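You operate a simulated robot arm through the tools that you are given. There is no shell and no other tool.

The job below is to be done with a simulated robot arm. You get a single attempt, and the scene is never put back.

TASK
Drip pink glaze round the iced cake's rim, turning it about halfway.
Fine: six drips, three before the turn and three after, none down to the board; stand the bottle back. Set down upright: what you pick out.

It is judged by the outcome, as a careful person would: the job done as asked, and still so three seconds after it is handed in. It fails if anything else is knocked over, pushed out of place, dropped, spilled or broken.

THE ROBOT
A 6-joint arm with a two-finger gripper, fixed in place. Base frame: the origin is at the foot of the arm, x ahead of it, y to its left, z up. Readings come in m, degrees, newtons and seconds.
Its first joint turns from -166.0 to 166.0 degrees. Payload 1.71 kg.
The tool frame sits at the grasp point between the pads (the TCP): z along the fingers, y along the line on which they close. The tips reach 0.02 m beyond it. The gripper opens to 0.096 m. The gripper's body begins 0.113 m behind the TCP.
Orientation is that of the tool frame in the base frame, as a unit quaternion [x, y, z, w]. With the fingers straight down and closing along the base's y, the tool's x points along the base's -x, its y along +y and its z along -z.

THE INTERFACE
- The arm moves only by the tool drive_tool. Its argument "series" is a list that holds one entry, the list of rows, each a list of 7 numbers: the shift along the base's x, y, z in m, then the turn, a rotation vector about the base's x, y, z in degrees, then the opening, from 0 (shut) to 1 (fully open). In form: [[[x, y, z, ax, ay, az, grip], ...]]. A call has 1 to 20 rows; each row shifts and turns the commanded pose from where the row before left it. A row lasts 0.2 s, in which the tool goes at most 0.05 m and 8.6 degrees; a call with a longer step from one row to the next is refused whole, and so is a gripper value outside its range. Where a pose cannot be reached the arm comes as near as it can. A force on the tool above 40 N (or 10 N above the force at the start of the call, whichever is more), or a blocked arm, ends the call early, and 0.2 s more pass. Each finger travels about 0.045 m/s and halts on what it meets, pressing with about 33 N; the grip force reading is that of the motor and also rises with nothing between the fingers. The clock runs only during rows and for 0.2 s after the last one: add rows that do not move to give the fingers time. It gives the time, the measured TCP pose, the force on the tool (base axes), the opening and the grip force at its end, in the units of the frame above (readings bear some noise), with the torque about the TCP (base axes, N m) and any sound that the robot's microphone picked up.
- Cameras (640 x 400 px; columns grow to the right, rows downward): "scene" is fixed at [0.2203, -0.6503, 1.341]; the picture's right is [0.99, -0.15, 0.00], its down [-0.05, -0.32, -0.95] and it looks along [0.14, 0.94, -0.32] (base axes); focal length 318 px, centre (320, 200). "wrist" rides on the gripper at [0.066, 0.014, -0.145] in the tool frame; the picture's right is [-0.21, 0.98, 0.00], its down [-0.88, -0.18, -0.45] and it looks along [-0.44, -0.09, 0.90] (tool axes); focal length 275 px, centre (320, 200). There is no depth. A picture from a camera that has moved, and an enlarged one, comes with that camera's place and axes in the base frame and with its lens.
- get_image(camera): a new picture of that camera. No time passes.
- move_column(by): slides the trunk up (or, below 0, down) by that many m; the arm rides with it, the base frame stays. It gives what a move gives, with no picture.
- enlarge(camera, box): a new picture of the part [left, top, right, bottom] of that camera's present view, enlarged. No time passes.
- sign_off(): hands the job in; it is judged then, once.

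Nothing tells you positions but the pictures and the camera data. Unless the task says otherwise, let go and move clear before handing in.

The tools are called after "Call:" by a JSON object that holds its "api" and its "payload". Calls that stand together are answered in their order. drive_tool: Moves the arm, as the interface text tells. Its arguments: {"type":"object","properties":{"series":{"type":"array","items":{"type":"array","items":{"type":"array","items":{"type":"number"}}}}},"required":["series"]} The other tools are called the same way: move_column (by) slides the trunk up or down; get_image (camera) takes a picture; enlarge (camera, box) takes an enlarged picture of a part of a camera's view; sign_off () hands the job in.

At the start:

```text
time_s: 0.0
tool_pos: [0.4992, 0.2082, 1.2006]
tool_rot: [0.0, 1.0, 0.0, -0.001]
contact_force: [-0.4, 0.1, 0.0]
wrist_torque: [0.0, -0.02, -0.01]
grip_width: 0.096
gripper_force: 0.0
trunk travel left (down, up): [-0.225, 0.165]
```

scene: 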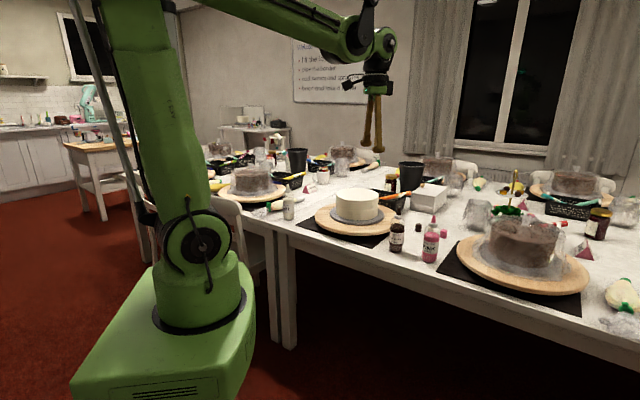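
wrist: 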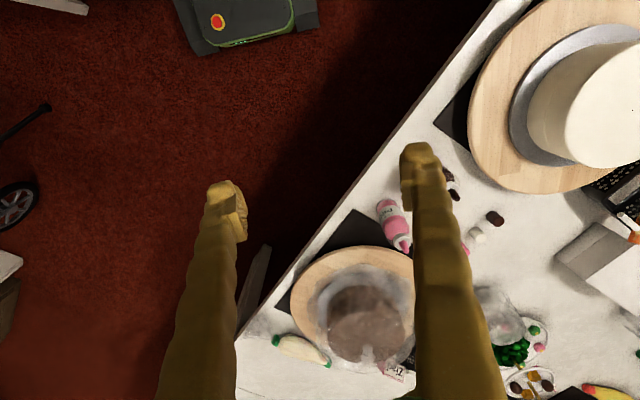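

I see a table with a white iced cake on a wooden board (likely a turntable), a pink squeeze bottle, a dark bottle, and covered brown cakes nearby. I'll look closer before moving.

Call:
{"api": "enlarge", "payload": {"camera": "scene", "box": [270, 160, 470, 285]}}

Call:
{"api": "enlarge", "payload": {"camera": "scene", "box": [370, 190, 470, 270]}}

Call:
{"api": "enlarge", "payload": {"camera": "wrist", "box": [340, 0, 640, 270]}}

Call:
{"api": "enlarge", "payload": {"camera": "scene", "box": [290, 30, 380, 110]}}

Call:
{"api": "enlarge", "payload": {"camera": "scene", "box": [430, 160, 640, 310]}}

```text
3.20 times, centred on (370, 222) of scene
camera zoom: at [0.2203, -0.6503, 1.341], right [0.99, -0.15, 0.0], down [-0.05, -0.32, -0.95], along [0.14, 0.94, -0.32], focal length 1016 px, centre (160, 128)
```

zoom: 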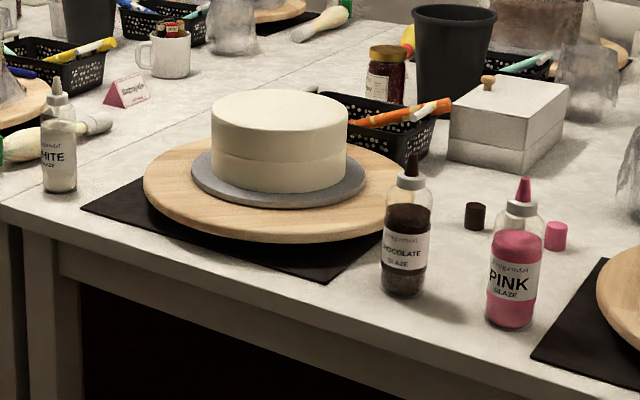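

```text
5.00 times, centred on (420, 230) of scene
camera zoom: at [0.2203, -0.6503, 1.341], right [0.99, -0.15, 0.0], down [-0.05, -0.32, -0.95], along [0.14, 0.94, -0.32], focal length 1587 px, centre (-180, 50)
```

zoom: 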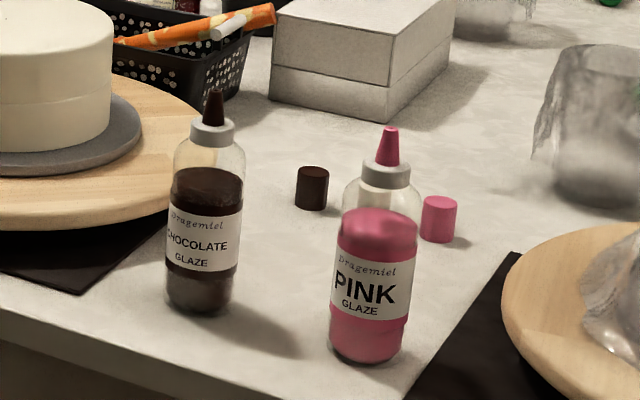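

```text
1.48 times, centred on (490, 135) of wrist
camera zoom: at [0.4346, 0.2227, 1.3464], right [0.21, 0.98, 0.0], down [0.88, -0.18, 0.44], along [0.43, -0.09, -0.9], focal length 408 px, centre (68, 296)
```

zoom: 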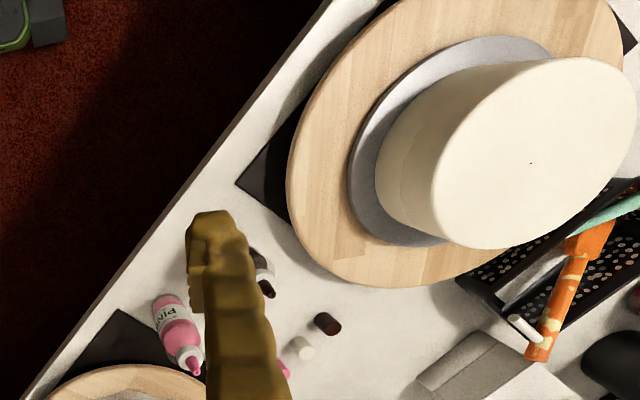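

```text
5.00 times, centred on (335, 70) of scene
camera zoom: at [0.2203, -0.6503, 1.341], right [0.99, -0.15, 0.0], down [-0.05, -0.32, -0.95], along [0.14, 0.94, -0.32], focal length 1587 px, centre (245, 850)
```

zoom: 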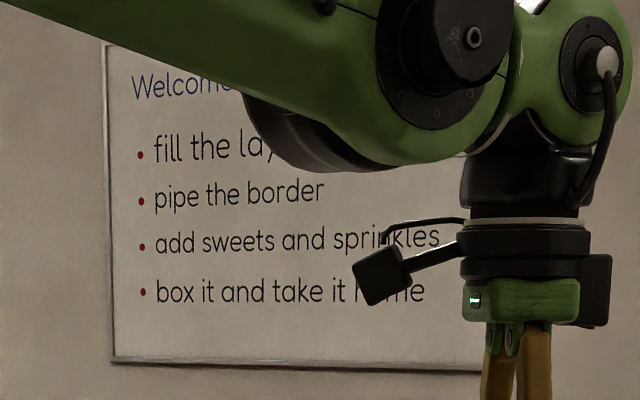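

```text
2.67 times, centred on (535, 235) of scene
camera zoom: at [0.2203, -0.6503, 1.341], right [0.99, -0.15, 0.0], down [-0.05, -0.32, -0.95], along [0.14, 0.94, -0.32], focal length 847 px, centre (-253, 107)
```

zoom: 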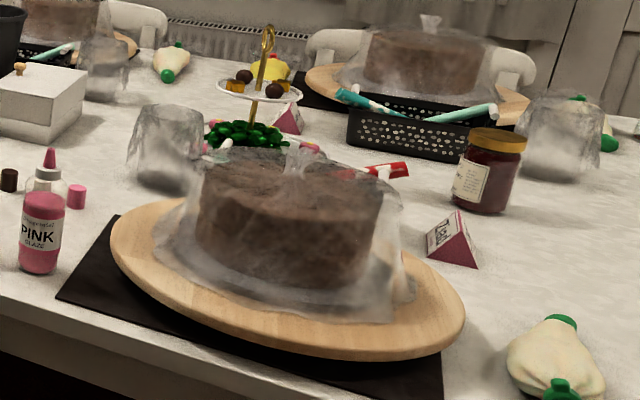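

The table top is at about z = 0.75. The pink bottle stands near (0.77, 0.32) with its cap already off, and the iced cake is near (0.60, 0.71) with its top at about z = 0.876. I'll swing the wrist camera to face the table edge so I can measure both more precisely.

Call:
{"api": "drive_tool", "payload": {"series": [[[0, 0.02, 0, 0, 0, 7.5, 1], [0, 0.02, 0, 0, 0, 7.5, 1], [0, 0.02, 0, 0, 0, 7.5, 1], [0, 0.02, 0, 0, 0, 7.5, 1], [0, 0.02, 0, 0, 0, 7.5, 1], [0, 0.02, 0, 0, 0, 7.5, 1], [0, 0, 0, 0, 0, 0, 1]]]}}

Call:
{"api": "get_image", "payload": {"camera": "wrist"}}

Call:
{"api": "get_image", "payload": {"camera": "scene"}}

```text
time_s: 1.6
tool_pos: [0.4797, 0.3274, 1.2089]
tool_rot: [-0.383, 0.924, 0.003, 0.007]
contact_force: [-0.2, 0.1, -0.6]
wrist_torque: [-0.01, -0.07, 0.0]
grip_width: 0.0962
gripper_force: 0.1
trunk travel left (down, up): [-0.225, 0.165]
```

```text
taken
camera wrist: at [0.4226, 0.2905, 1.3535], right [-0.55, 0.84, 0.0], down [0.74, 0.49, 0.46], along [0.38, 0.25, -0.89], focal length 275 px, centre (320, 200)
```

wrist: 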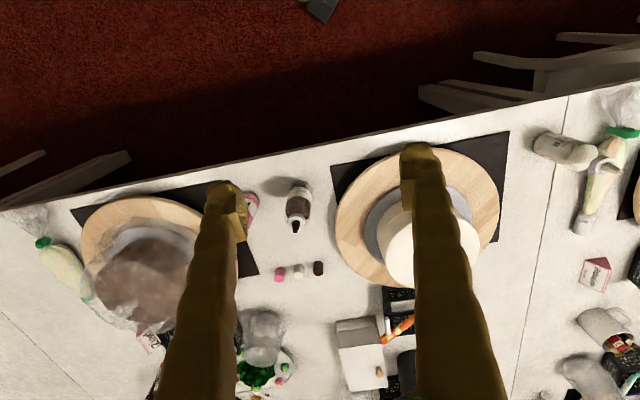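

```text
taken
```

scene: 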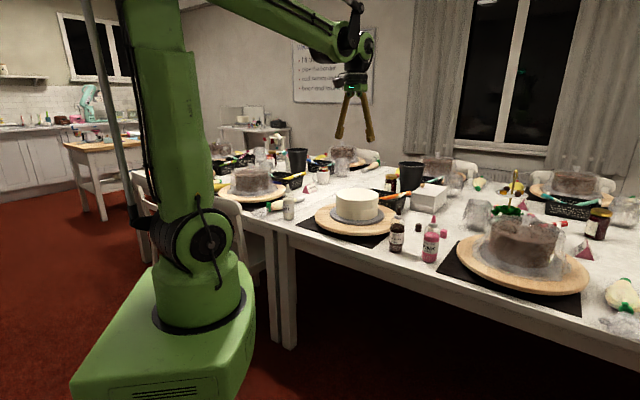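

The arm is over the near side of the table, but the fingers hide part of the view. I'll check that it has settled, then shift sideways so the cake sits between the fingers.

Call:
{"api": "drive_tool", "payload": {"series": [[[0, 0, 0, 0, 0, 0, 1], [-0.03, 0.04, 0, 0, 0, 0, 1], [-0.03, 0.04, 0, 0, 0, 0, 1], [-0.03, 0.04, 0, 0, 0, 0, 1], [0, 0, 0, 0, 0, 0, 1], [0, 0, 0, 0, 0, 0, 1]]]}}

Call:
{"api": "get_image", "payload": {"camera": "wrist"}}

```text
time_s: 3.0
tool_pos: [0.3924, 0.4495, 1.2085]
tool_rot: [-0.383, 0.924, 0.003, 0.006]
contact_force: [1.1, 0.5, 0.0]
wrist_torque: [0.0, 0.01, -0.04]
grip_width: 0.0956
gripper_force: 0.0
trunk travel left (down, up): [-0.225, 0.165]
```

```text
taken
camera wrist: at [0.3359, 0.4121, 1.3529], right [-0.55, 0.84, 0.0], down [0.75, 0.48, 0.46], along [0.38, 0.25, -0.89], focal length 275 px, centre (320, 200)
```

wrist: 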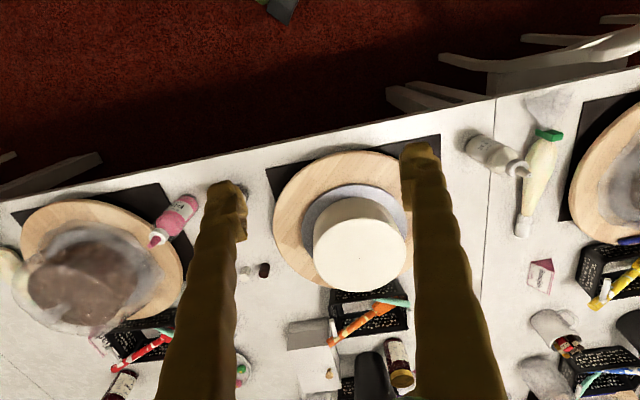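

Call:
{"api": "enlarge", "payload": {"camera": "wrist", "box": [240, 130, 440, 300]}}

Call:
{"api": "enlarge", "payload": {"camera": "wrist", "box": [100, 160, 280, 300]}}

Call:
{"api": "enlarge", "payload": {"camera": "scene", "box": [290, 180, 410, 255]}}

```text
2.35 times, centred on (340, 215) of wrist
camera zoom: at [0.3359, 0.4121, 1.3529], right [-0.55, 0.84, 0.0], down [0.75, 0.48, 0.46], along [0.38, 0.25, -0.89], focal length 648 px, centre (273, 165)
```

zoom: 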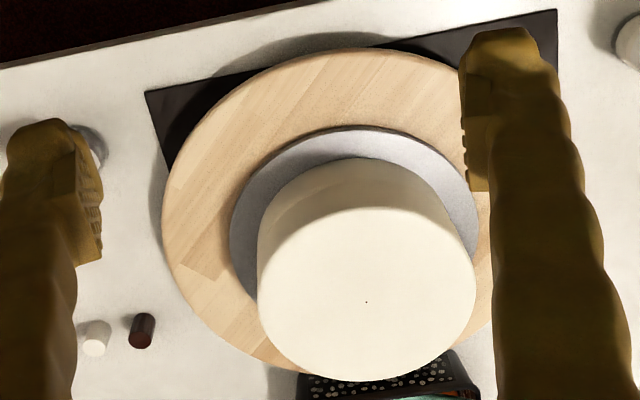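

```text
2.86 times, centred on (190, 230) of wrist
camera zoom: at [0.3359, 0.4121, 1.3529], right [-0.55, 0.84, 0.0], down [0.75, 0.48, 0.46], along [0.38, 0.25, -0.89], focal length 786 px, centre (691, 114)
```

zoom: 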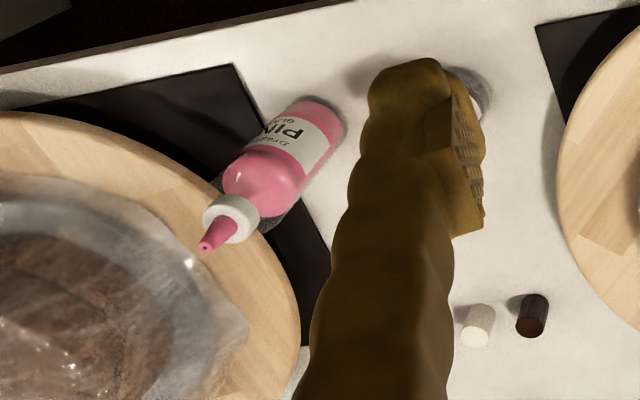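

```text
5.33 times, centred on (350, 218) of scene
camera zoom: at [0.2203, -0.6503, 1.341], right [0.99, -0.15, 0.0], down [-0.05, -0.32, -0.95], along [0.14, 0.94, -0.32], focal length 1693 px, centre (160, 107)
```

zoom: 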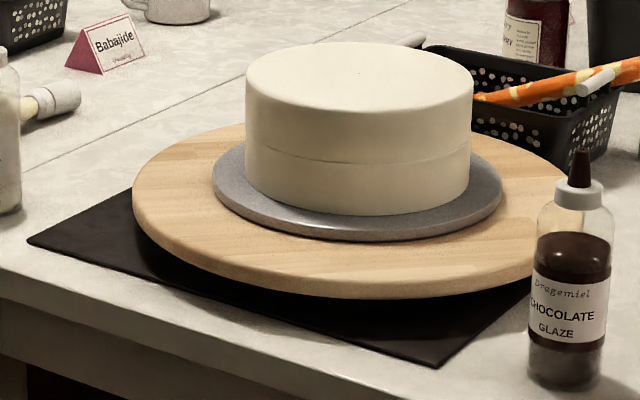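

The small dot on the cake top gives a firmer fix: cake centre about (0.597, 0.680), top z about 0.906, radius about 0.097, standing on a raised wooden turntable of radius about 0.19. The pink bottle is near (0.773, 0.32), about 0.18 tall. I'll tip the tool towards horizontal for a side grasp, staying high and back from everything.

Call:
{"api": "drive_tool", "payload": {"series": [[[0.018, -0.018, -0.0155, 0, 0, -7.5, 1], [0.018, -0.018, -0.0155, 0, 0, -7.5, 1], [0.018, -0.018, -0.0155, 0, 0, -7.5, 1], [0.018, -0.018, -0.0155, 2.87, -6.93, 0, 1], [0.018, -0.018, -0.0155, 2.87, -6.93, 0, 1], [0.018, -0.018, -0.0155, 2.87, -6.93, 0, 1], [0.018, -0.018, -0.0155, 2.87, -6.93, 0, 1], [0.018, -0.018, -0.0155, 2.87, -6.93, 0, 1], [0.018, -0.018, -0.0155, 2.87, -6.93, 0, 1], [0.018, -0.018, -0.0155, 2.87, -6.93, 0, 1], [0.018, -0.018, -0.0155, 2.87, -6.93, 0, 1], [0, 0, 0, 0, 0, 0, 1], [0, 0, 0, 0, 0, 0, 1]]]}}

Call:
{"api": "get_image", "payload": {"camera": "wrist"}}

Call:
{"api": "get_image", "payload": {"camera": "scene"}}

```text
time_s: 5.8
tool_pos: [0.5877, 0.2497, 1.0363]
tool_rot: [-0.169, 0.845, 0.1, 0.497]
contact_force: [-0.3, -0.3, -0.6]
wrist_torque: [-0.02, 0.01, 0.0]
grip_width: 0.0961
gripper_force: 0.0
trunk travel left (down, up): [-0.225, 0.165]
```

```text
taken
camera wrist: at [0.4378, 0.2009, 1.0504], right [-0.28, 0.94, 0.18], down [0.11, -0.16, 0.98], along [0.95, 0.3, -0.06], focal length 275 px, centre (320, 200)
```

wrist: 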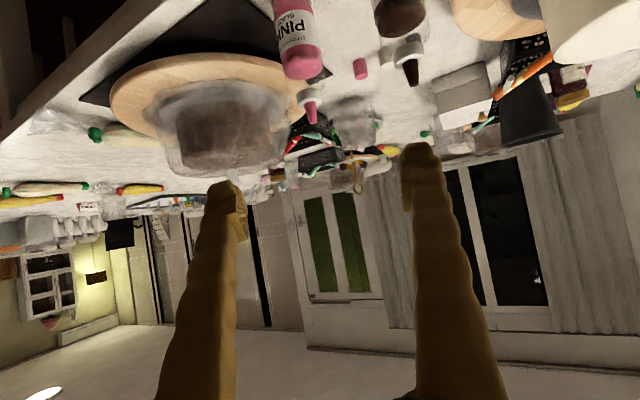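

```text
taken
```

scene: 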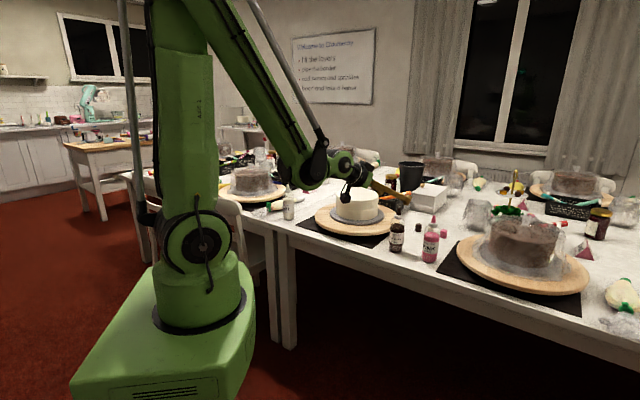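

The tool is now tilted with the fingers about 30° below horizontal and aimed along the bottle's azimuth. I'll lower to a pre-grasp point about 0.12 m short of the bottle and check the alignment.

Call:
{"api": "drive_tool", "payload": {"series": [[[0.0219, 0.007, -0.0383, 0, 0, 0, 1], [0.0219, 0.007, -0.0383, 0, 0, 0, 1], [0.0219, 0.007, -0.0383, 0, 0, 0, 1], [0.0219, 0.007, -0.0383, 0, 0, 0, 1], [0, 0, 0, 0, 0, 0, 1], [0, 0, 0, 0, 0, 0, 1]]]}}

Call:
{"api": "get_image", "payload": {"camera": "wrist"}}

Call:
{"api": "enlarge", "payload": {"camera": "scene", "box": [340, 170, 480, 280]}}

```text
time_s: 7.2
tool_pos: [0.6853, 0.2818, 0.8948]
tool_rot: [-0.168, 0.846, 0.099, 0.496]
contact_force: [-0.4, 0.2, -0.2]
wrist_torque: [0.03, 0.02, -0.01]
grip_width: 0.0958
gripper_force: 0.0
out of reach, approached as far as the arm can: row 4
trunk travel left (down, up): [-0.225, 0.165]
```

```text
taken
camera wrist: at [0.5341, 0.2335, 0.9082], right [-0.28, 0.94, 0.18], down [0.11, -0.15, 0.98], along [0.95, 0.3, -0.06], focal length 275 px, centre (320, 200)
```

wrist: 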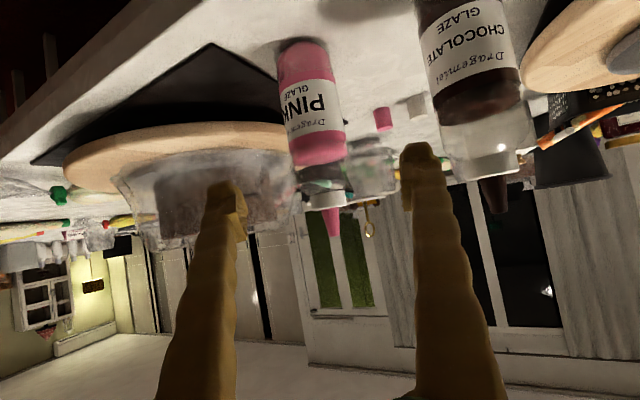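

```text
3.64 times, centred on (410, 225) of scene
camera zoom: at [0.2203, -0.6503, 1.341], right [0.99, -0.15, 0.0], down [-0.05, -0.32, -0.95], along [0.14, 0.94, -0.32], focal length 1154 px, centre (-7, 109)
```

zoom: 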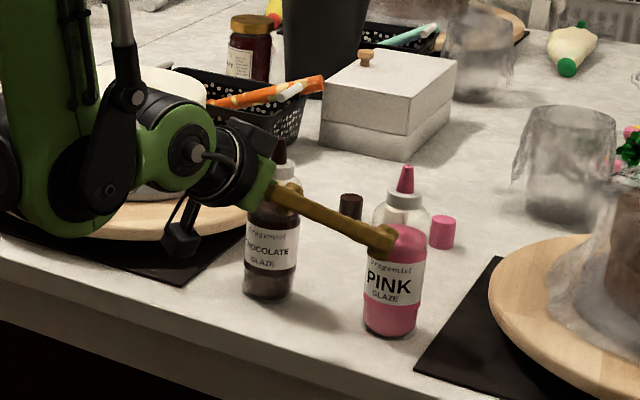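

The arm reported that it ran out of reach going lower at this tilt, but it is lined up on the bottle to within about 2 mm. I'll slide the trunk down 0.07 m to bring the tool to grasp height, still 0.095 m short of the bottle.

Call:
{"api": "move_column", "payload": {"by": -0.07}}

Call:
{"api": "get_image", "payload": {"camera": "wrist"}}

Call:
{"api": "enlarge", "payload": {"camera": "scene", "box": [340, 170, 480, 280]}}

```text
time_s: 8.3
tool_pos: [0.6843, 0.2807, 0.8245]
tool_rot: [-0.168, 0.847, 0.098, 0.495]
contact_force: [-0.4, 0.0, 0.3]
wrist_torque: [0.0, -0.03, -0.03]
grip_width: 0.0961
gripper_force: 0.0
trunk travel left (down, up): [-0.155, 0.235]
```

```text
taken
camera wrist: at [0.5342, 0.2334, 0.8383], right [-0.28, 0.94, 0.18], down [0.11, -0.15, 0.98], along [0.95, 0.3, -0.06], focal length 275 px, centre (320, 200)
```

wrist: 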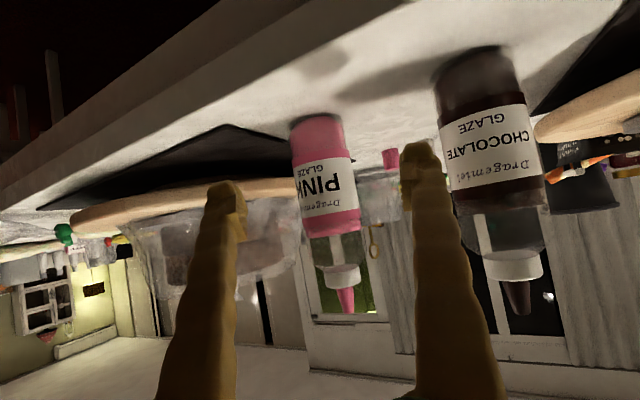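

```text
3.64 times, centred on (410, 225) of scene
camera zoom: at [0.2203, -0.6503, 1.341], right [0.99, -0.15, 0.0], down [-0.05, -0.32, -0.95], along [0.14, 0.94, -0.32], focal length 1154 px, centre (-7, 109)
```

zoom: 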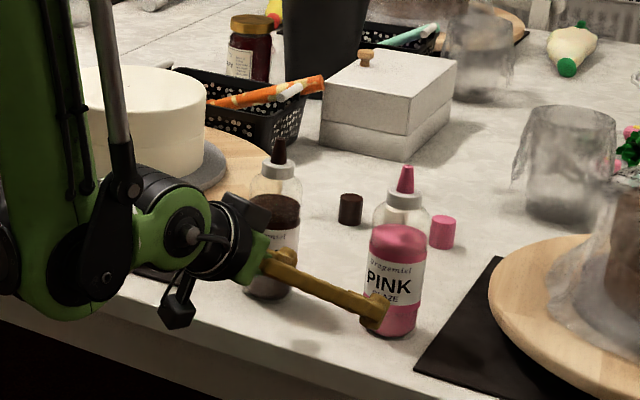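

Both views show the pink bottle centred between the open fingers at mid-body height, with the chocolate bottle clear outside them. I'll slide straight in horizontally.

Call:
{"api": "drive_tool", "payload": {"series": [[[0.0176, 0.0073, 0, 0, 0, 0, 1], [0.0176, 0.0073, 0, 0, 0, 0, 1], [0.0176, 0.0073, 0, 0, 0, 0, 1], [0.0176, 0.0073, 0, 0, 0, 0, 1], [0.0176, 0.0073, 0, 0, 0, 0, 1], [0, 0, 0, 0, 0, 0, 1]]]}}

Call:
{"api": "get_image", "payload": {"camera": "wrist"}}

Call:
{"api": "enlarge", "payload": {"camera": "scene", "box": [370, 190, 470, 270]}}

```text
time_s: 9.7
tool_pos: [0.7729, 0.3174, 0.8213]
tool_rot: [-0.169, 0.846, 0.099, 0.496]
contact_force: [0.2, -0.2, -0.4]
wrist_torque: [0.01, 0.0, 0.0]
grip_width: 0.0962
gripper_force: 0.2
trunk travel left (down, up): [-0.155, 0.235]
```

```text
taken
camera wrist: at [0.6217, 0.2696, 0.8362], right [-0.28, 0.94, 0.18], down [0.11, -0.15, 0.98], along [0.95, 0.3, -0.06], focal length 275 px, centre (320, 200)
```

wrist: 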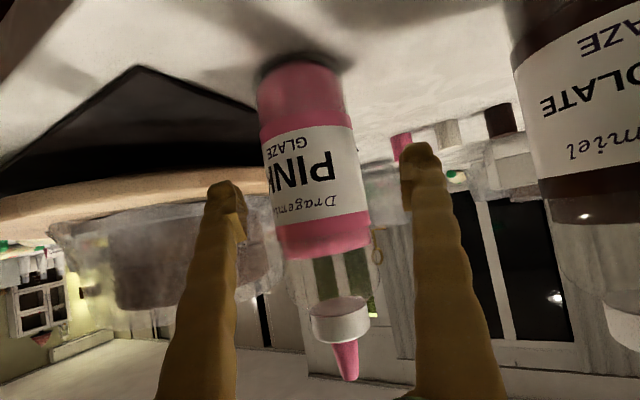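

```text
5.00 times, centred on (420, 230) of scene
camera zoom: at [0.2203, -0.6503, 1.341], right [0.99, -0.15, 0.0], down [-0.05, -0.32, -0.95], along [0.14, 0.94, -0.32], focal length 1587 px, centre (-180, 50)
```

zoom: 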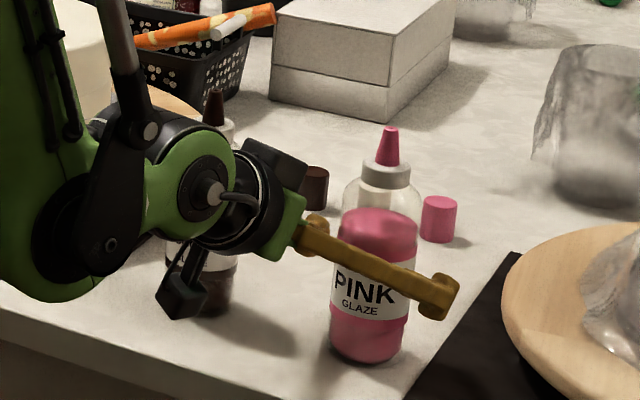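

The bottle body sits right at the grasp point between the pads. I'll close in small steps to find first contact and learn how firmly it grips.

Call:
{"api": "drive_tool", "payload": {"series": [[[0, 0, 0, 0, 0, 0, 0.8], [0, 0, 0, 0, 0, 0, 0.7], [0, 0, 0, 0, 0, 0, 0.62], [0, 0, 0, 0, 0, 0, 0.62], [0, 0, 0, 0, 0, 0, 0.62]]]}}

Call:
{"api": "drive_tool", "payload": {"series": [[[0, 0, 0, 0, 0, 0, 0.59], [0, 0, 0, 0, 0, 0, 0.59], [0, 0, 0, 0, 0, 0, 0.59]]]}}

Call:
{"api": "drive_tool", "payload": {"series": [[[0, 0, 0, 0, 0, 0, 0.57], [0, 0, 0, 0, 0, 0, 0.57], [0, 0, 0, 0, 0, 0, 0.57]]]}}

```text
time_s: 10.9
tool_pos: [0.772, 0.3178, 0.8216]
tool_rot: [-0.169, 0.846, 0.1, 0.495]
contact_force: [0.6, -0.2, 0.2]
wrist_torque: [0.02, 0.0, 0.0]
grip_width: 0.0594
gripper_force: 0.0
trunk travel left (down, up): [-0.155, 0.235]
```

```text
time_s: 11.7
tool_pos: [0.7722, 0.3172, 0.8221]
tool_rot: [-0.168, 0.846, 0.099, 0.495]
contact_force: [-0.1, -0.1, 0.8]
wrist_torque: [-0.01, -0.01, 0.0]
grip_width: 0.0571
gripper_force: 0.5
trunk travel left (down, up): [-0.155, 0.235]
```

```text
time_s: 12.5
tool_pos: [0.7706, 0.3178, 0.8222]
tool_rot: [-0.168, 0.847, 0.098, 0.495]
contact_force: [1.0, -0.5, 0.3]
wrist_torque: [0.01, 0.01, -0.01]
grip_width: 0.0554
gripper_force: 0.2
trunk travel left (down, up): [-0.155, 0.235]
```

Call:
{"api": "drive_tool", "payload": {"series": [[[0, 0, 0, 0, 0, 0, 0.55], [0, 0, 0, 0, 0, 0, 0.55], [0, 0, 0, 0, 0, 0, 0.55]]]}}

Call:
{"api": "get_image", "payload": {"camera": "wrist"}}

```text
time_s: 13.3
tool_pos: [0.7718, 0.3177, 0.8217]
tool_rot: [-0.168, 0.846, 0.099, 0.496]
contact_force: [-0.4, 0.0, -0.5]
wrist_torque: [0.02, 0.03, -0.02]
grip_width: 0.054
gripper_force: 6.9
trunk travel left (down, up): [-0.155, 0.235]
```

```text
taken
camera wrist: at [0.6214, 0.2696, 0.8363], right [-0.28, 0.94, 0.18], down [0.11, -0.15, 0.98], along [0.95, 0.3, -0.06], focal length 275 px, centre (320, 200)
```

wrist: 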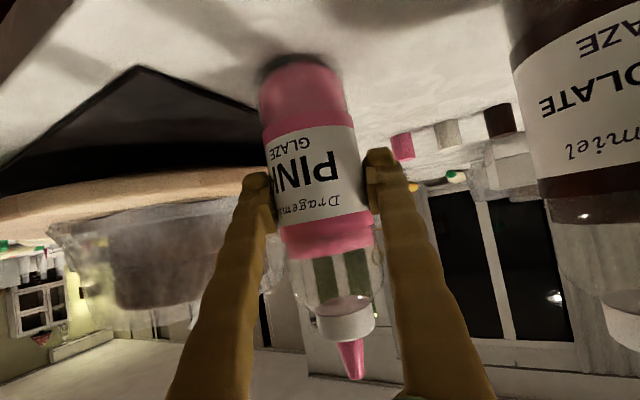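

First contact came at 0.054 m, with about 7 N at opening 0.55, so grip force scales with the commanded opening and I can squeeze gradually. I'll firm up slightly and lift a little to check that it holds.

Call:
{"api": "drive_tool", "payload": {"series": [[[0, 0, 0, 0, 0, 0, 0.545], [0, 0, 0, 0, 0, 0, 0.545], [0, 0, 0.01, 0, 0, 0, 0.545], [0, 0, 0.015, 0, 0, 0, 0.545], [0, 0, 0.015, 0, 0, 0, 0.545], [0, 0, 0, 0, 0, 0, 0.545]]]}}

Call:
{"api": "get_image", "payload": {"camera": "wrist"}}

Call:
{"api": "enlarge", "payload": {"camera": "scene", "box": [370, 190, 470, 270]}}

```text
time_s: 14.7
tool_pos: [0.7739, 0.3182, 0.864]
tool_rot: [-0.168, 0.846, 0.098, 0.496]
contact_force: [-1.7, -0.4, 0.4]
wrist_torque: [0.03, -0.06, 0.02]
grip_width: 0.0533
gripper_force: 4.2
trunk travel left (down, up): [-0.155, 0.235]
```

```text
taken
camera wrist: at [0.6224, 0.2699, 0.8776], right [-0.28, 0.94, 0.18], down [0.11, -0.15, 0.98], along [0.95, 0.3, -0.06], focal length 275 px, centre (320, 200)
```

wrist: 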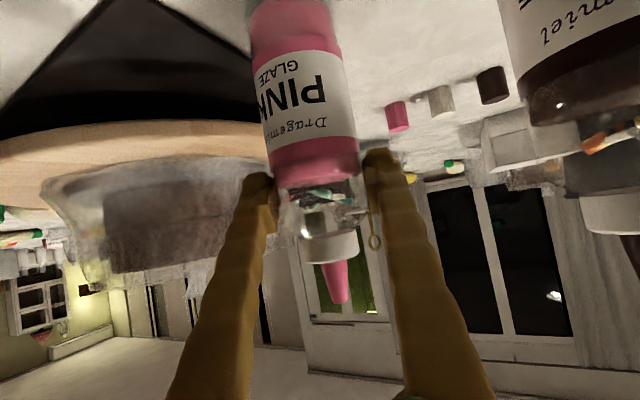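

```text
5.00 times, centred on (420, 230) of scene
camera zoom: at [0.2203, -0.6503, 1.341], right [0.99, -0.15, 0.0], down [-0.05, -0.32, -0.95], along [0.14, 0.94, -0.32], focal length 1587 px, centre (-180, 50)
```

zoom: 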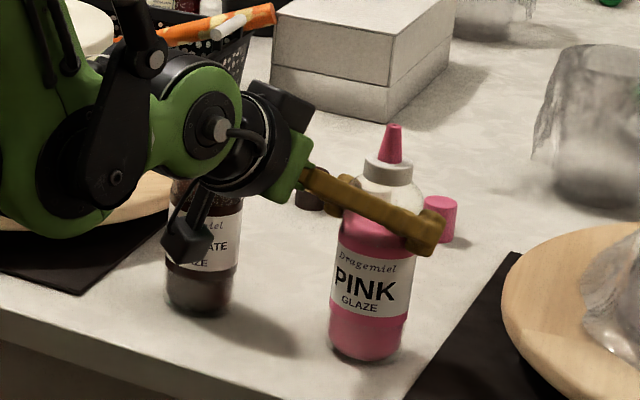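

The hand slid up while the bottle stayed standing on the table, so that grip was too light. I'll open slightly, go back down to mid-body and grip more firmly.

Call:
{"api": "drive_tool", "payload": {"series": [[[0, 0, 0, 0, 0, 0, 0.62], [0, 0, 0, 0, 0, 0, 0.62], [0, 0, -0.014, 0, 0, 0, 0.62], [0, 0, -0.014, 0, 0, 0, 0.62], [0, 0, -0.014, 0, 0, 0, 0.62], [0, 0, 0, 0, 0, 0, 0.62]]]}}

Call:
{"api": "get_image", "payload": {"camera": "wrist"}}

Call:
{"api": "enlarge", "payload": {"camera": "scene", "box": [370, 190, 470, 270]}}

```text
time_s: 16.1
tool_pos: [0.7707, 0.3192, 0.8218]
tool_rot: [-0.169, 0.846, 0.099, 0.496]
contact_force: [0.5, -0.3, 0.2]
wrist_torque: [-0.02, 0.01, 0.01]
grip_width: 0.0595
gripper_force: 0.0
trunk travel left (down, up): [-0.155, 0.235]
```

```text
taken
camera wrist: at [0.6211, 0.2711, 0.8364], right [-0.28, 0.94, 0.18], down [0.11, -0.15, 0.98], along [0.95, 0.3, -0.06], focal length 275 px, centre (320, 200)
```

wrist: 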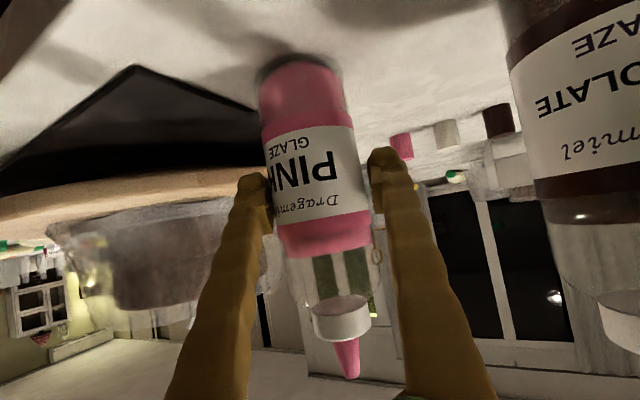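

```text
5.00 times, centred on (420, 230) of scene
camera zoom: at [0.2203, -0.6503, 1.341], right [0.99, -0.15, 0.0], down [-0.05, -0.32, -0.95], along [0.14, 0.94, -0.32], focal length 1587 px, centre (-180, 50)
```

zoom: 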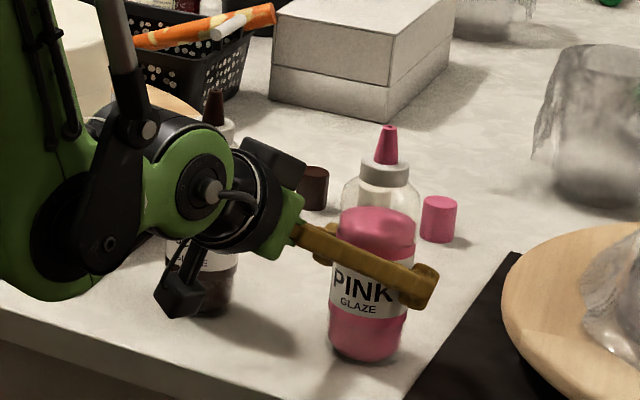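

The bottle is upright and unmoved. I'll grip in steps again and lift only slightly to find a force that holds.

Call:
{"api": "drive_tool", "payload": {"series": [[[0, 0, 0, 0, 0, 0, 0.57], [0, 0, 0, 0, 0, 0, 0.55], [0, 0, 0, 0, 0, 0, 0.53], [0, 0, 0, 0, 0, 0, 0.53], [0, 0, 0, 0, 0, 0, 0.53]]]}}

Call:
{"api": "drive_tool", "payload": {"series": [[[0, 0, 0.005, 0, 0, 0, 0.53], [0, 0, 0.005, 0, 0, 0, 0.53], [0, 0, 0.005, 0, 0, 0, 0.53], [0, 0, 0, 0, 0, 0, 0.53]]]}}

Call:
{"api": "enlarge", "payload": {"camera": "scene", "box": [370, 190, 470, 270]}}

Call:
{"api": "get_image", "payload": {"camera": "wrist"}}

```text
time_s: 17.3
tool_pos: [0.7724, 0.3203, 0.8235]
tool_rot: [-0.168, 0.846, 0.098, 0.496]
contact_force: [-0.1, -0.2, 0.4]
wrist_torque: [0.0, 0.01, 0.02]
grip_width: 0.0526
gripper_force: 33.1
trunk travel left (down, up): [-0.155, 0.235]
```

```text
time_s: 18.3
tool_pos: [0.7726, 0.319, 0.8376]
tool_rot: [-0.169, 0.846, 0.099, 0.496]
contact_force: [0.1, 0.4, -2.9]
wrist_torque: [-0.01, 0.01, 0.02]
grip_width: 0.053
gripper_force: 33.6
trunk travel left (down, up): [-0.155, 0.235]
```

```text
5.00 times, centred on (420, 230) of scene
camera zoom: at [0.2203, -0.6503, 1.341], right [0.99, -0.15, 0.0], down [-0.05, -0.32, -0.95], along [0.14, 0.94, -0.32], focal length 1587 px, centre (-180, 50)
```

zoom: 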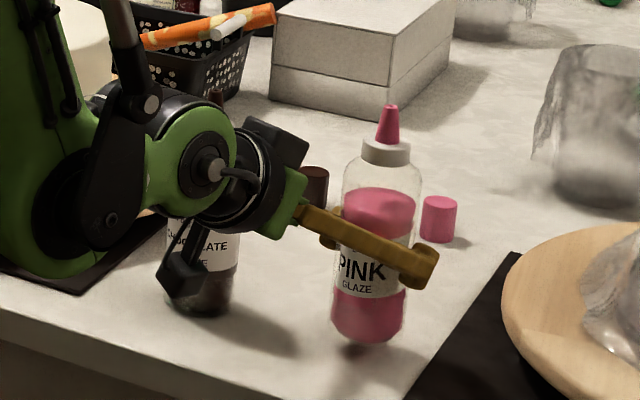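

```text
taken
camera wrist: at [0.6213, 0.2704, 0.8515], right [-0.28, 0.94, 0.18], down [0.11, -0.15, 0.98], along [0.95, 0.3, -0.06], focal length 275 px, centre (320, 200)
```

wrist: 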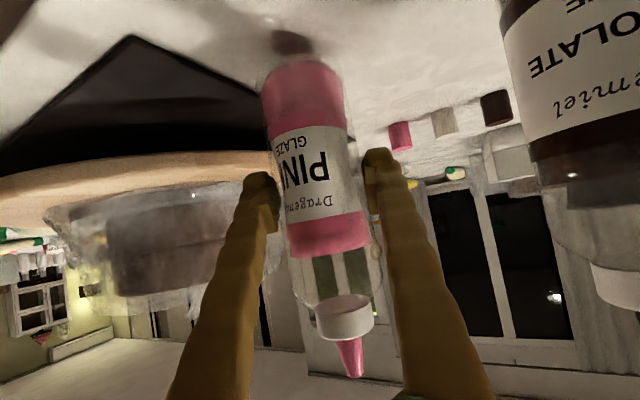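

At the firmer setting (about 33 N) the bottle lifts cleanly, and it weighs about 2.9 N. I want the lightest secure hold so that squeezing stays distinct from carrying, so I'll set it back on the table and try an intermediate grip.

Call:
{"api": "drive_tool", "payload": {"series": [[[0, 0, -0.005, 0, 0, 0, 0.53], [0, 0, -0.005, 0, 0, 0, 0.53], [0, 0, -0.0045, 0, 0, 0, 0.53], [0, 0, 0, 0, 0, 0, 0.53]]]}}

Call:
{"api": "drive_tool", "payload": {"series": [[[0, 0, 0, 0, 0, 0, 0.54], [0, 0, 0, 0, 0, 0, 0.54], [0, 0, 0, 0, 0, 0, 0.54]]]}}

Call:
{"api": "drive_tool", "payload": {"series": [[[0, 0, 0.004, 0, 0, 0, 0.54], [0, 0, 0.005, 0, 0, 0, 0.54], [0, 0, 0.005, 0, 0, 0, 0.54], [0, 0, 0, 0, 0, 0, 0.54]]]}}

Call:
{"api": "enlarge", "payload": {"camera": "scene", "box": [370, 190, 470, 270]}}

Call:
{"api": "get_image", "payload": {"camera": "wrist"}}

```text
time_s: 19.3
tool_pos: [0.7728, 0.3173, 0.8219]
tool_rot: [-0.169, 0.846, 0.099, 0.496]
contact_force: [1.9, 1.0, 4.1]
wrist_torque: [0.26, -0.12, -0.04]
grip_width: 0.053
gripper_force: 33.2
trunk travel left (down, up): [-0.155, 0.235]
```

```text
time_s: 20.1
tool_pos: [0.77, 0.3182, 0.8217]
tool_rot: [-0.168, 0.847, 0.098, 0.496]
contact_force: [1.0, -1.1, -1.1]
wrist_torque: [0.01, 0.0, -0.02]
grip_width: 0.0531
gripper_force: 17.1
trunk travel left (down, up): [-0.155, 0.235]
```

```text
time_s: 21.1
tool_pos: [0.7742, 0.3171, 0.8358]
tool_rot: [-0.168, 0.847, 0.099, 0.495]
contact_force: [0.9, -0.2, -1.1]
wrist_torque: [0.04, -0.08, 0.0]
grip_width: 0.0531
gripper_force: 14.0
trunk travel left (down, up): [-0.155, 0.235]
```

```text
5.00 times, centred on (420, 230) of scene
camera zoom: at [0.2203, -0.6503, 1.341], right [0.99, -0.15, 0.0], down [-0.05, -0.32, -0.95], along [0.14, 0.94, -0.32], focal length 1587 px, centre (-180, 50)
```

zoom: 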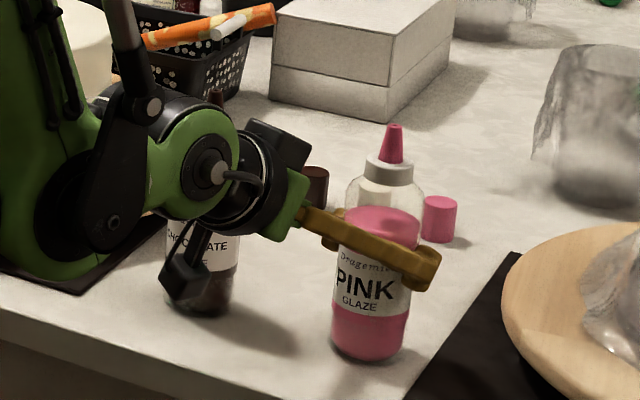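

```text
taken
camera wrist: at [0.6227, 0.2695, 0.8503], right [-0.28, 0.94, 0.18], down [0.11, -0.15, 0.98], along [0.95, 0.3, -0.06], focal length 275 px, centre (320, 200)
```

wrist: 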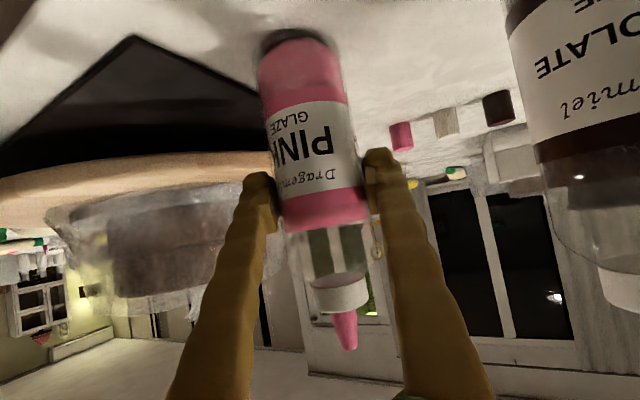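

At about 15 N the bottle still slid and stayed on the table. I'll go back down and test a setting between the two.

Call:
{"api": "drive_tool", "payload": {"series": [[[0, 0, 0, 0, 0, 0, 0.6], [0, 0, 0, 0, 0, 0, 0.6], [0, 0, -0.007, 0, 0, 0, 0.6], [0, 0, -0.007, 0, 0, 0, 0.6], [0, 0, 0, 0, 0, 0, 0.6]]]}}

Call:
{"api": "drive_tool", "payload": {"series": [[[0, 0, 0, 0, 0, 0, 0.55], [0, 0, 0, 0, 0, 0, 0.535], [0, 0, 0, 0, 0, 0, 0.535], [0, 0, 0, 0, 0, 0, 0.535]]]}}

Call:
{"api": "drive_tool", "payload": {"series": [[[0, 0, 0.004, 0, 0, 0, 0.535], [0, 0, 0.005, 0, 0, 0, 0.535], [0, 0, 0.005, 0, 0, 0, 0.535], [0, 0, 0, 0, 0, 0, 0.535]]]}}

Call:
{"api": "enlarge", "payload": {"camera": "scene", "box": [370, 190, 470, 270]}}

Call:
{"api": "get_image", "payload": {"camera": "wrist"}}

```text
time_s: 22.3
tool_pos: [0.7726, 0.3178, 0.8234]
tool_rot: [-0.168, 0.847, 0.098, 0.495]
contact_force: [0.3, 0.5, 0.1]
wrist_torque: [-0.02, 0.02, -0.02]
grip_width: 0.0576
gripper_force: 0.1
trunk travel left (down, up): [-0.155, 0.235]
```

```text
time_s: 23.3
tool_pos: [0.7733, 0.3181, 0.8223]
tool_rot: [-0.169, 0.846, 0.099, 0.495]
contact_force: [0.8, -0.6, 0.0]
wrist_torque: [0.04, -0.08, 0.01]
grip_width: 0.0527
gripper_force: 33.5
trunk travel left (down, up): [-0.155, 0.235]
```

```text
time_s: 24.3
tool_pos: [0.7739, 0.3184, 0.8368]
tool_rot: [-0.169, 0.846, 0.1, 0.496]
contact_force: [0.6, -0.7, -2.7]
wrist_torque: [-0.01, -0.01, 0.01]
grip_width: 0.0528
gripper_force: 33.0
trunk travel left (down, up): [-0.155, 0.235]
```

```text
5.00 times, centred on (420, 230) of scene
camera zoom: at [0.2203, -0.6503, 1.341], right [0.99, -0.15, 0.0], down [-0.05, -0.32, -0.95], along [0.14, 0.94, -0.32], focal length 1587 px, centre (-180, 50)
```

zoom: 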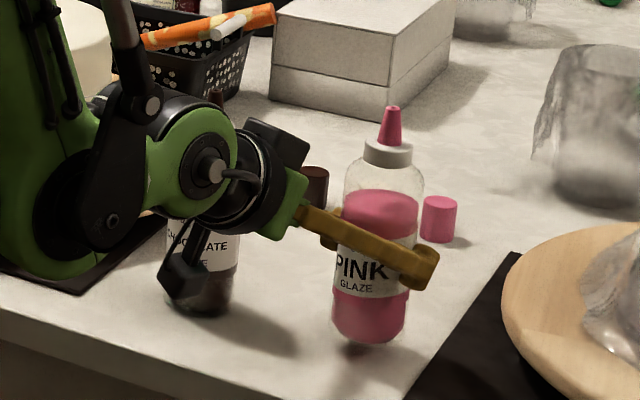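

```text
taken
camera wrist: at [0.622, 0.2707, 0.8505], right [-0.28, 0.94, 0.18], down [0.11, -0.15, 0.98], along [0.95, 0.3, -0.06], focal length 275 px, centre (320, 200)
```

wrist: 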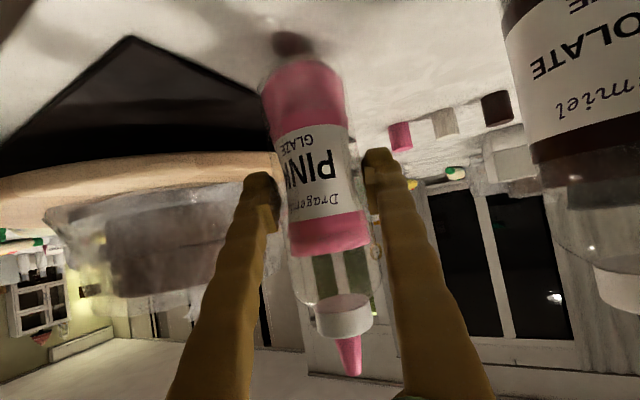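

The bottle is held with its base about 14 mm off the table at 33 N. I'll lower it to just above the table and look for the lowest grip that holds without slipping.

Call:
{"api": "drive_tool", "payload": {"series": [[[0, 0, -0.005, 0, 0, 0, 0.535], [0, 0, -0.004, 0, 0, 0, 0.535], [0, 0, 0, 0, 0, 0, 0.535], [0, 0, 0, 0, 0, 0, 0.5375], [0, 0, 0, 0, 0, 0, 0.5375], [0, 0, 0, 0, 0, 0, 0.5375]]]}}

Call:
{"api": "drive_tool", "payload": {"series": [[[0, 0, 0.005, 0, 0, 0, 0.5375], [0, 0, 0.005, 0, 0, 0, 0.5375], [0, 0, 0.005, 0, 0, 0, 0.5375], [0, 0, 0, 0, 0, 0, 0.5375], [0, 0, 0, 0, 0, 0, 0.5375]]]}}

Call:
{"api": "enlarge", "payload": {"camera": "scene", "box": [370, 190, 470, 270]}}

Call:
{"api": "get_image", "payload": {"camera": "wrist"}}

```text
time_s: 25.7
tool_pos: [0.7721, 0.3179, 0.8276]
tool_rot: [-0.168, 0.847, 0.098, 0.495]
contact_force: [0.7, -0.9, -2.7]
wrist_torque: [0.03, 0.02, 0.0]
grip_width: 0.0527
gripper_force: 33.2
trunk travel left (down, up): [-0.155, 0.235]
```

```text
time_s: 26.9
tool_pos: [0.7729, 0.3192, 0.8426]
tool_rot: [-0.169, 0.846, 0.099, 0.496]
contact_force: [-0.1, 0.0, -3.2]
wrist_torque: [0.03, 0.04, 0.01]
grip_width: 0.0529
gripper_force: 32.8
trunk travel left (down, up): [-0.155, 0.235]
```

```text
5.00 times, centred on (420, 230) of scene
camera zoom: at [0.2203, -0.6503, 1.341], right [0.99, -0.15, 0.0], down [-0.05, -0.32, -0.95], along [0.14, 0.94, -0.32], focal length 1587 px, centre (-180, 50)
```

zoom: 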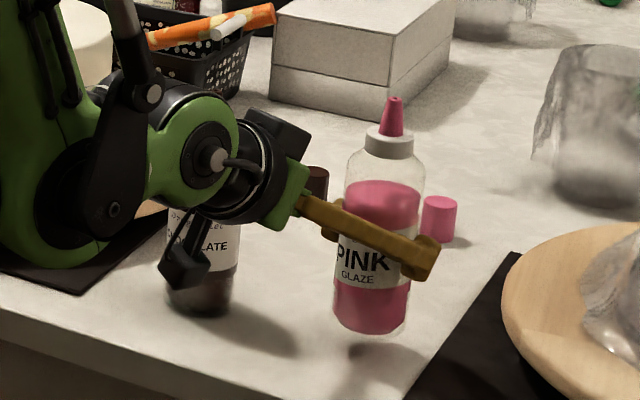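

```text
taken
camera wrist: at [0.6225, 0.2713, 0.8573], right [-0.28, 0.94, 0.18], down [0.11, -0.15, 0.98], along [0.95, 0.3, -0.06], focal length 275 px, centre (320, 200)
```

wrist: 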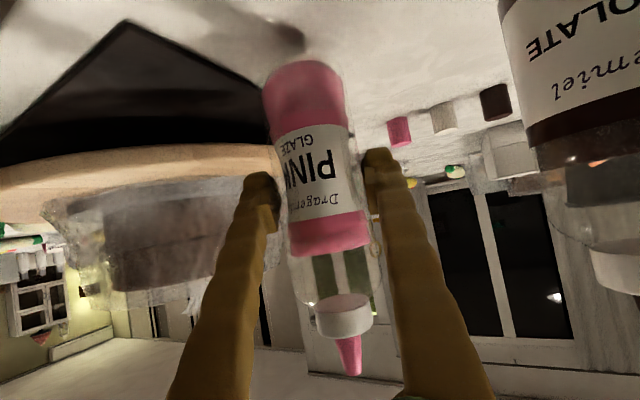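

The grip saturates at 33 N and holds well, so carrying uses that setting. Before inverting a full bottle I'll set it back down, retreat, and dry-run the inversion with an empty gripper to check joint range and clearances.

Call:
{"api": "drive_tool", "payload": {"series": [[[0, 0, -0.007, 0, 0, 0, 0.5375], [0, 0, -0.007, 0, 0, 0, 0.5375], [0, 0, -0.0058, 0, 0, 0, 0.5375], [0, 0, 0, 0, 0, 0, 0.5375]]]}}

Call:
{"api": "enlarge", "payload": {"camera": "scene", "box": [370, 190, 470, 270]}}

```text
time_s: 27.9
tool_pos: [0.774, 0.3176, 0.8234]
tool_rot: [-0.169, 0.846, 0.1, 0.495]
contact_force: [-0.3, 0.6, -2.5]
wrist_torque: [-0.01, -0.02, 0.02]
grip_width: 0.0526
gripper_force: 32.5
trunk travel left (down, up): [-0.155, 0.235]
```

```text
5.00 times, centred on (420, 230) of scene
camera zoom: at [0.2203, -0.6503, 1.341], right [0.99, -0.15, 0.0], down [-0.05, -0.32, -0.95], along [0.14, 0.94, -0.32], focal length 1587 px, centre (-180, 50)
```

zoom: 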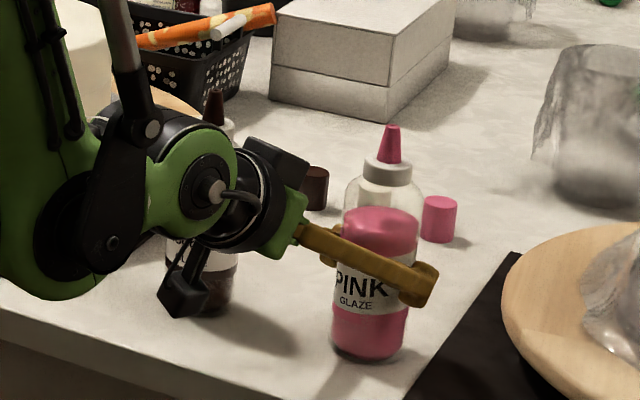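

Call:
{"api": "drive_tool", "payload": {"series": [[[0, 0, -0.0015, 0, 0, 0, 0.5375], [0, 0, 0, 0, 0, 0, 0.5375]]]}}

Call:
{"api": "drive_tool", "payload": {"series": [[[0, 0, 0, 0, 0, 0, 0.56], [0, 0, 0, 0, 0, 0, 0.62], [0, 0, 0, 0, 0, 0, 0.7], [0, 0, 0, 0, 0, 0, 0.85], [0, 0, 0, 0, 0, 0, 1], [0, 0, 0, 0, 0, 0, 1]]]}}

Call:
{"api": "drive_tool", "payload": {"series": [[[-0.0185, -0.0077, 0, 0, 0, 0, 1], [-0.0185, -0.0077, 0, 0, 0, 0, 1], [-0.0185, -0.0077, 0, 0, 0, 0, 1], [-0.0185, -0.0077, 0, 0, 0, 0, 1], [-0.0185, -0.0077, 0, 0, 0, 0, 1], [-0.0185, -0.0077, 0, 0, 0, 0, 1], [0, 0, 0, 0, 0, 0, 1]]]}}

Call:
{"api": "enlarge", "payload": {"camera": "scene", "box": [370, 190, 470, 270]}}

Call:
{"api": "get_image", "payload": {"camera": "wrist"}}

```text
time_s: 28.5
tool_pos: [0.7736, 0.3186, 0.8225]
tool_rot: [-0.169, 0.846, 0.1, 0.496]
contact_force: [7.3, 0.8, 17.7]
wrist_torque: [0.16, -0.32, -0.04]
grip_width: 0.0524
gripper_force: 33.0
trunk travel left (down, up): [-0.155, 0.235]
```

```text
time_s: 29.9
tool_pos: [0.773, 0.3185, 0.8212]
tool_rot: [-0.168, 0.846, 0.098, 0.496]
contact_force: [0.3, 0.2, 0.1]
wrist_torque: [0.01, 0.02, -0.01]
grip_width: 0.0961
gripper_force: 0.0
trunk travel left (down, up): [-0.155, 0.235]
```

```text
time_s: 31.5
tool_pos: [0.6706, 0.2744, 0.8349]
tool_rot: [-0.169, 0.847, 0.099, 0.495]
contact_force: [-0.7, 0.4, -0.2]
wrist_torque: [-0.02, 0.01, 0.01]
grip_width: 0.0958
gripper_force: 0.2
out of reach, approached as far as the arm can: row 5, 6
trunk travel left (down, up): [-0.155, 0.235]
```

```text
5.00 times, centred on (420, 230) of scene
camera zoom: at [0.2203, -0.6503, 1.341], right [0.99, -0.15, 0.0], down [-0.05, -0.32, -0.95], along [0.14, 0.94, -0.32], focal length 1587 px, centre (-180, 50)
```

zoom: 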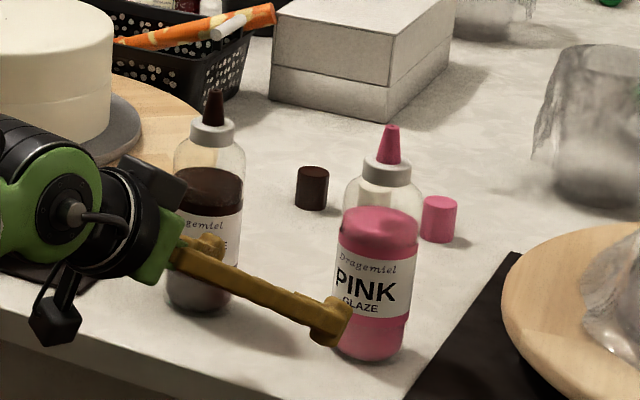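

```text
taken
camera wrist: at [0.5196, 0.226, 0.8488], right [-0.28, 0.94, 0.18], down [0.11, -0.15, 0.98], along [0.95, 0.3, -0.06], focal length 275 px, centre (320, 200)
```

wrist: 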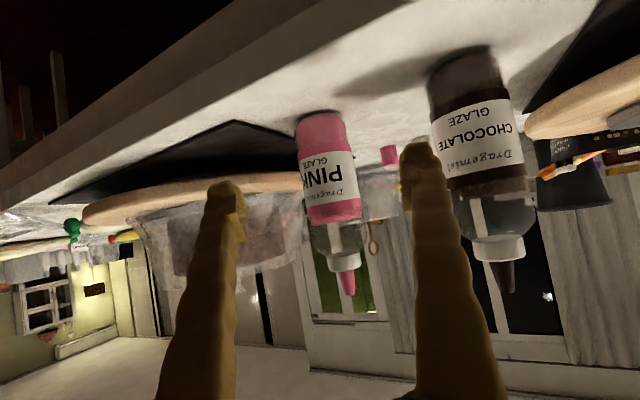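

The bottle is standing where it was and the gripper is clear of it. Now I'll rise and swing over to the cake to rehearse the inverted pose empty.

Call:
{"api": "drive_tool", "payload": {"series": [[[0, 0, 0.0375, 0, 0, 0, 1], [0, 0, 0.0375, 0, 0, 0, 1], [0, 0, 0.0375, 0, 0, 0, 1], [0, 0, 0.0375, 0, 0, 0, 1], [0, 0, 0.0375, 0, 0, 0, 1], [0, 0, 0.0375, 0, 0, 0, 1], [-0.0099, 0.0377, 0, 0, 0, 2.6, 1], [-0.0099, 0.0377, 0, 0, 0, 2.6, 1], [-0.0099, 0.0377, 0, 0, 0, 2.6, 1], [-0.0099, 0.0377, 0, 0, 0, 2.6, 1], [-0.0099, 0.0377, 0, 0, 0, 2.6, 1], [-0.0099, 0.0377, 0, 0, 0, 2.6, 1], [-0.0099, 0.0377, 0, 0, 0, 2.6, 1], [-0.0099, 0.0377, 0, 0, 0, 2.6, 1], [-0.0099, 0.0377, 0, 0, 0, 2.6, 1], [-0.0099, 0.0377, 0, 0, 0, 2.6, 1], [0, 0, 0, 0, 0, 0, 1]]]}}

Call:
{"api": "get_image", "payload": {"camera": "wrist"}}

Call:
{"api": "get_image", "payload": {"camera": "scene"}}

```text
time_s: 35.1
tool_pos: [0.5735, 0.6535, 1.0582]
tool_rot: [-0.355, 0.787, 0.208, 0.461]
contact_force: [-0.5, 0.1, -0.2]
wrist_torque: [-0.04, -0.01, 0.01]
grip_width: 0.096
gripper_force: 0.0
trunk travel left (down, up): [-0.155, 0.235]
```

```text
taken
camera wrist: at [0.4583, 0.5441, 1.0726], right [-0.67, 0.72, 0.18], down [0.17, -0.09, 0.98], along [0.73, 0.69, -0.06], focal length 275 px, centre (320, 200)
```

wrist: 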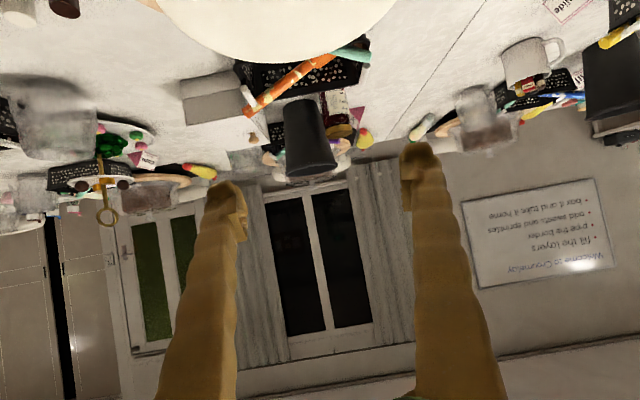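

```text
taken
```

scene: 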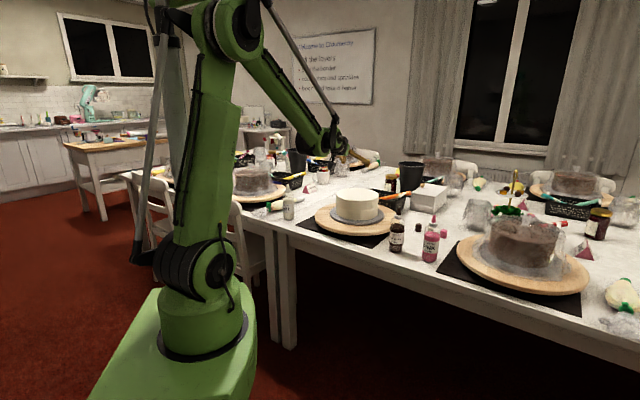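

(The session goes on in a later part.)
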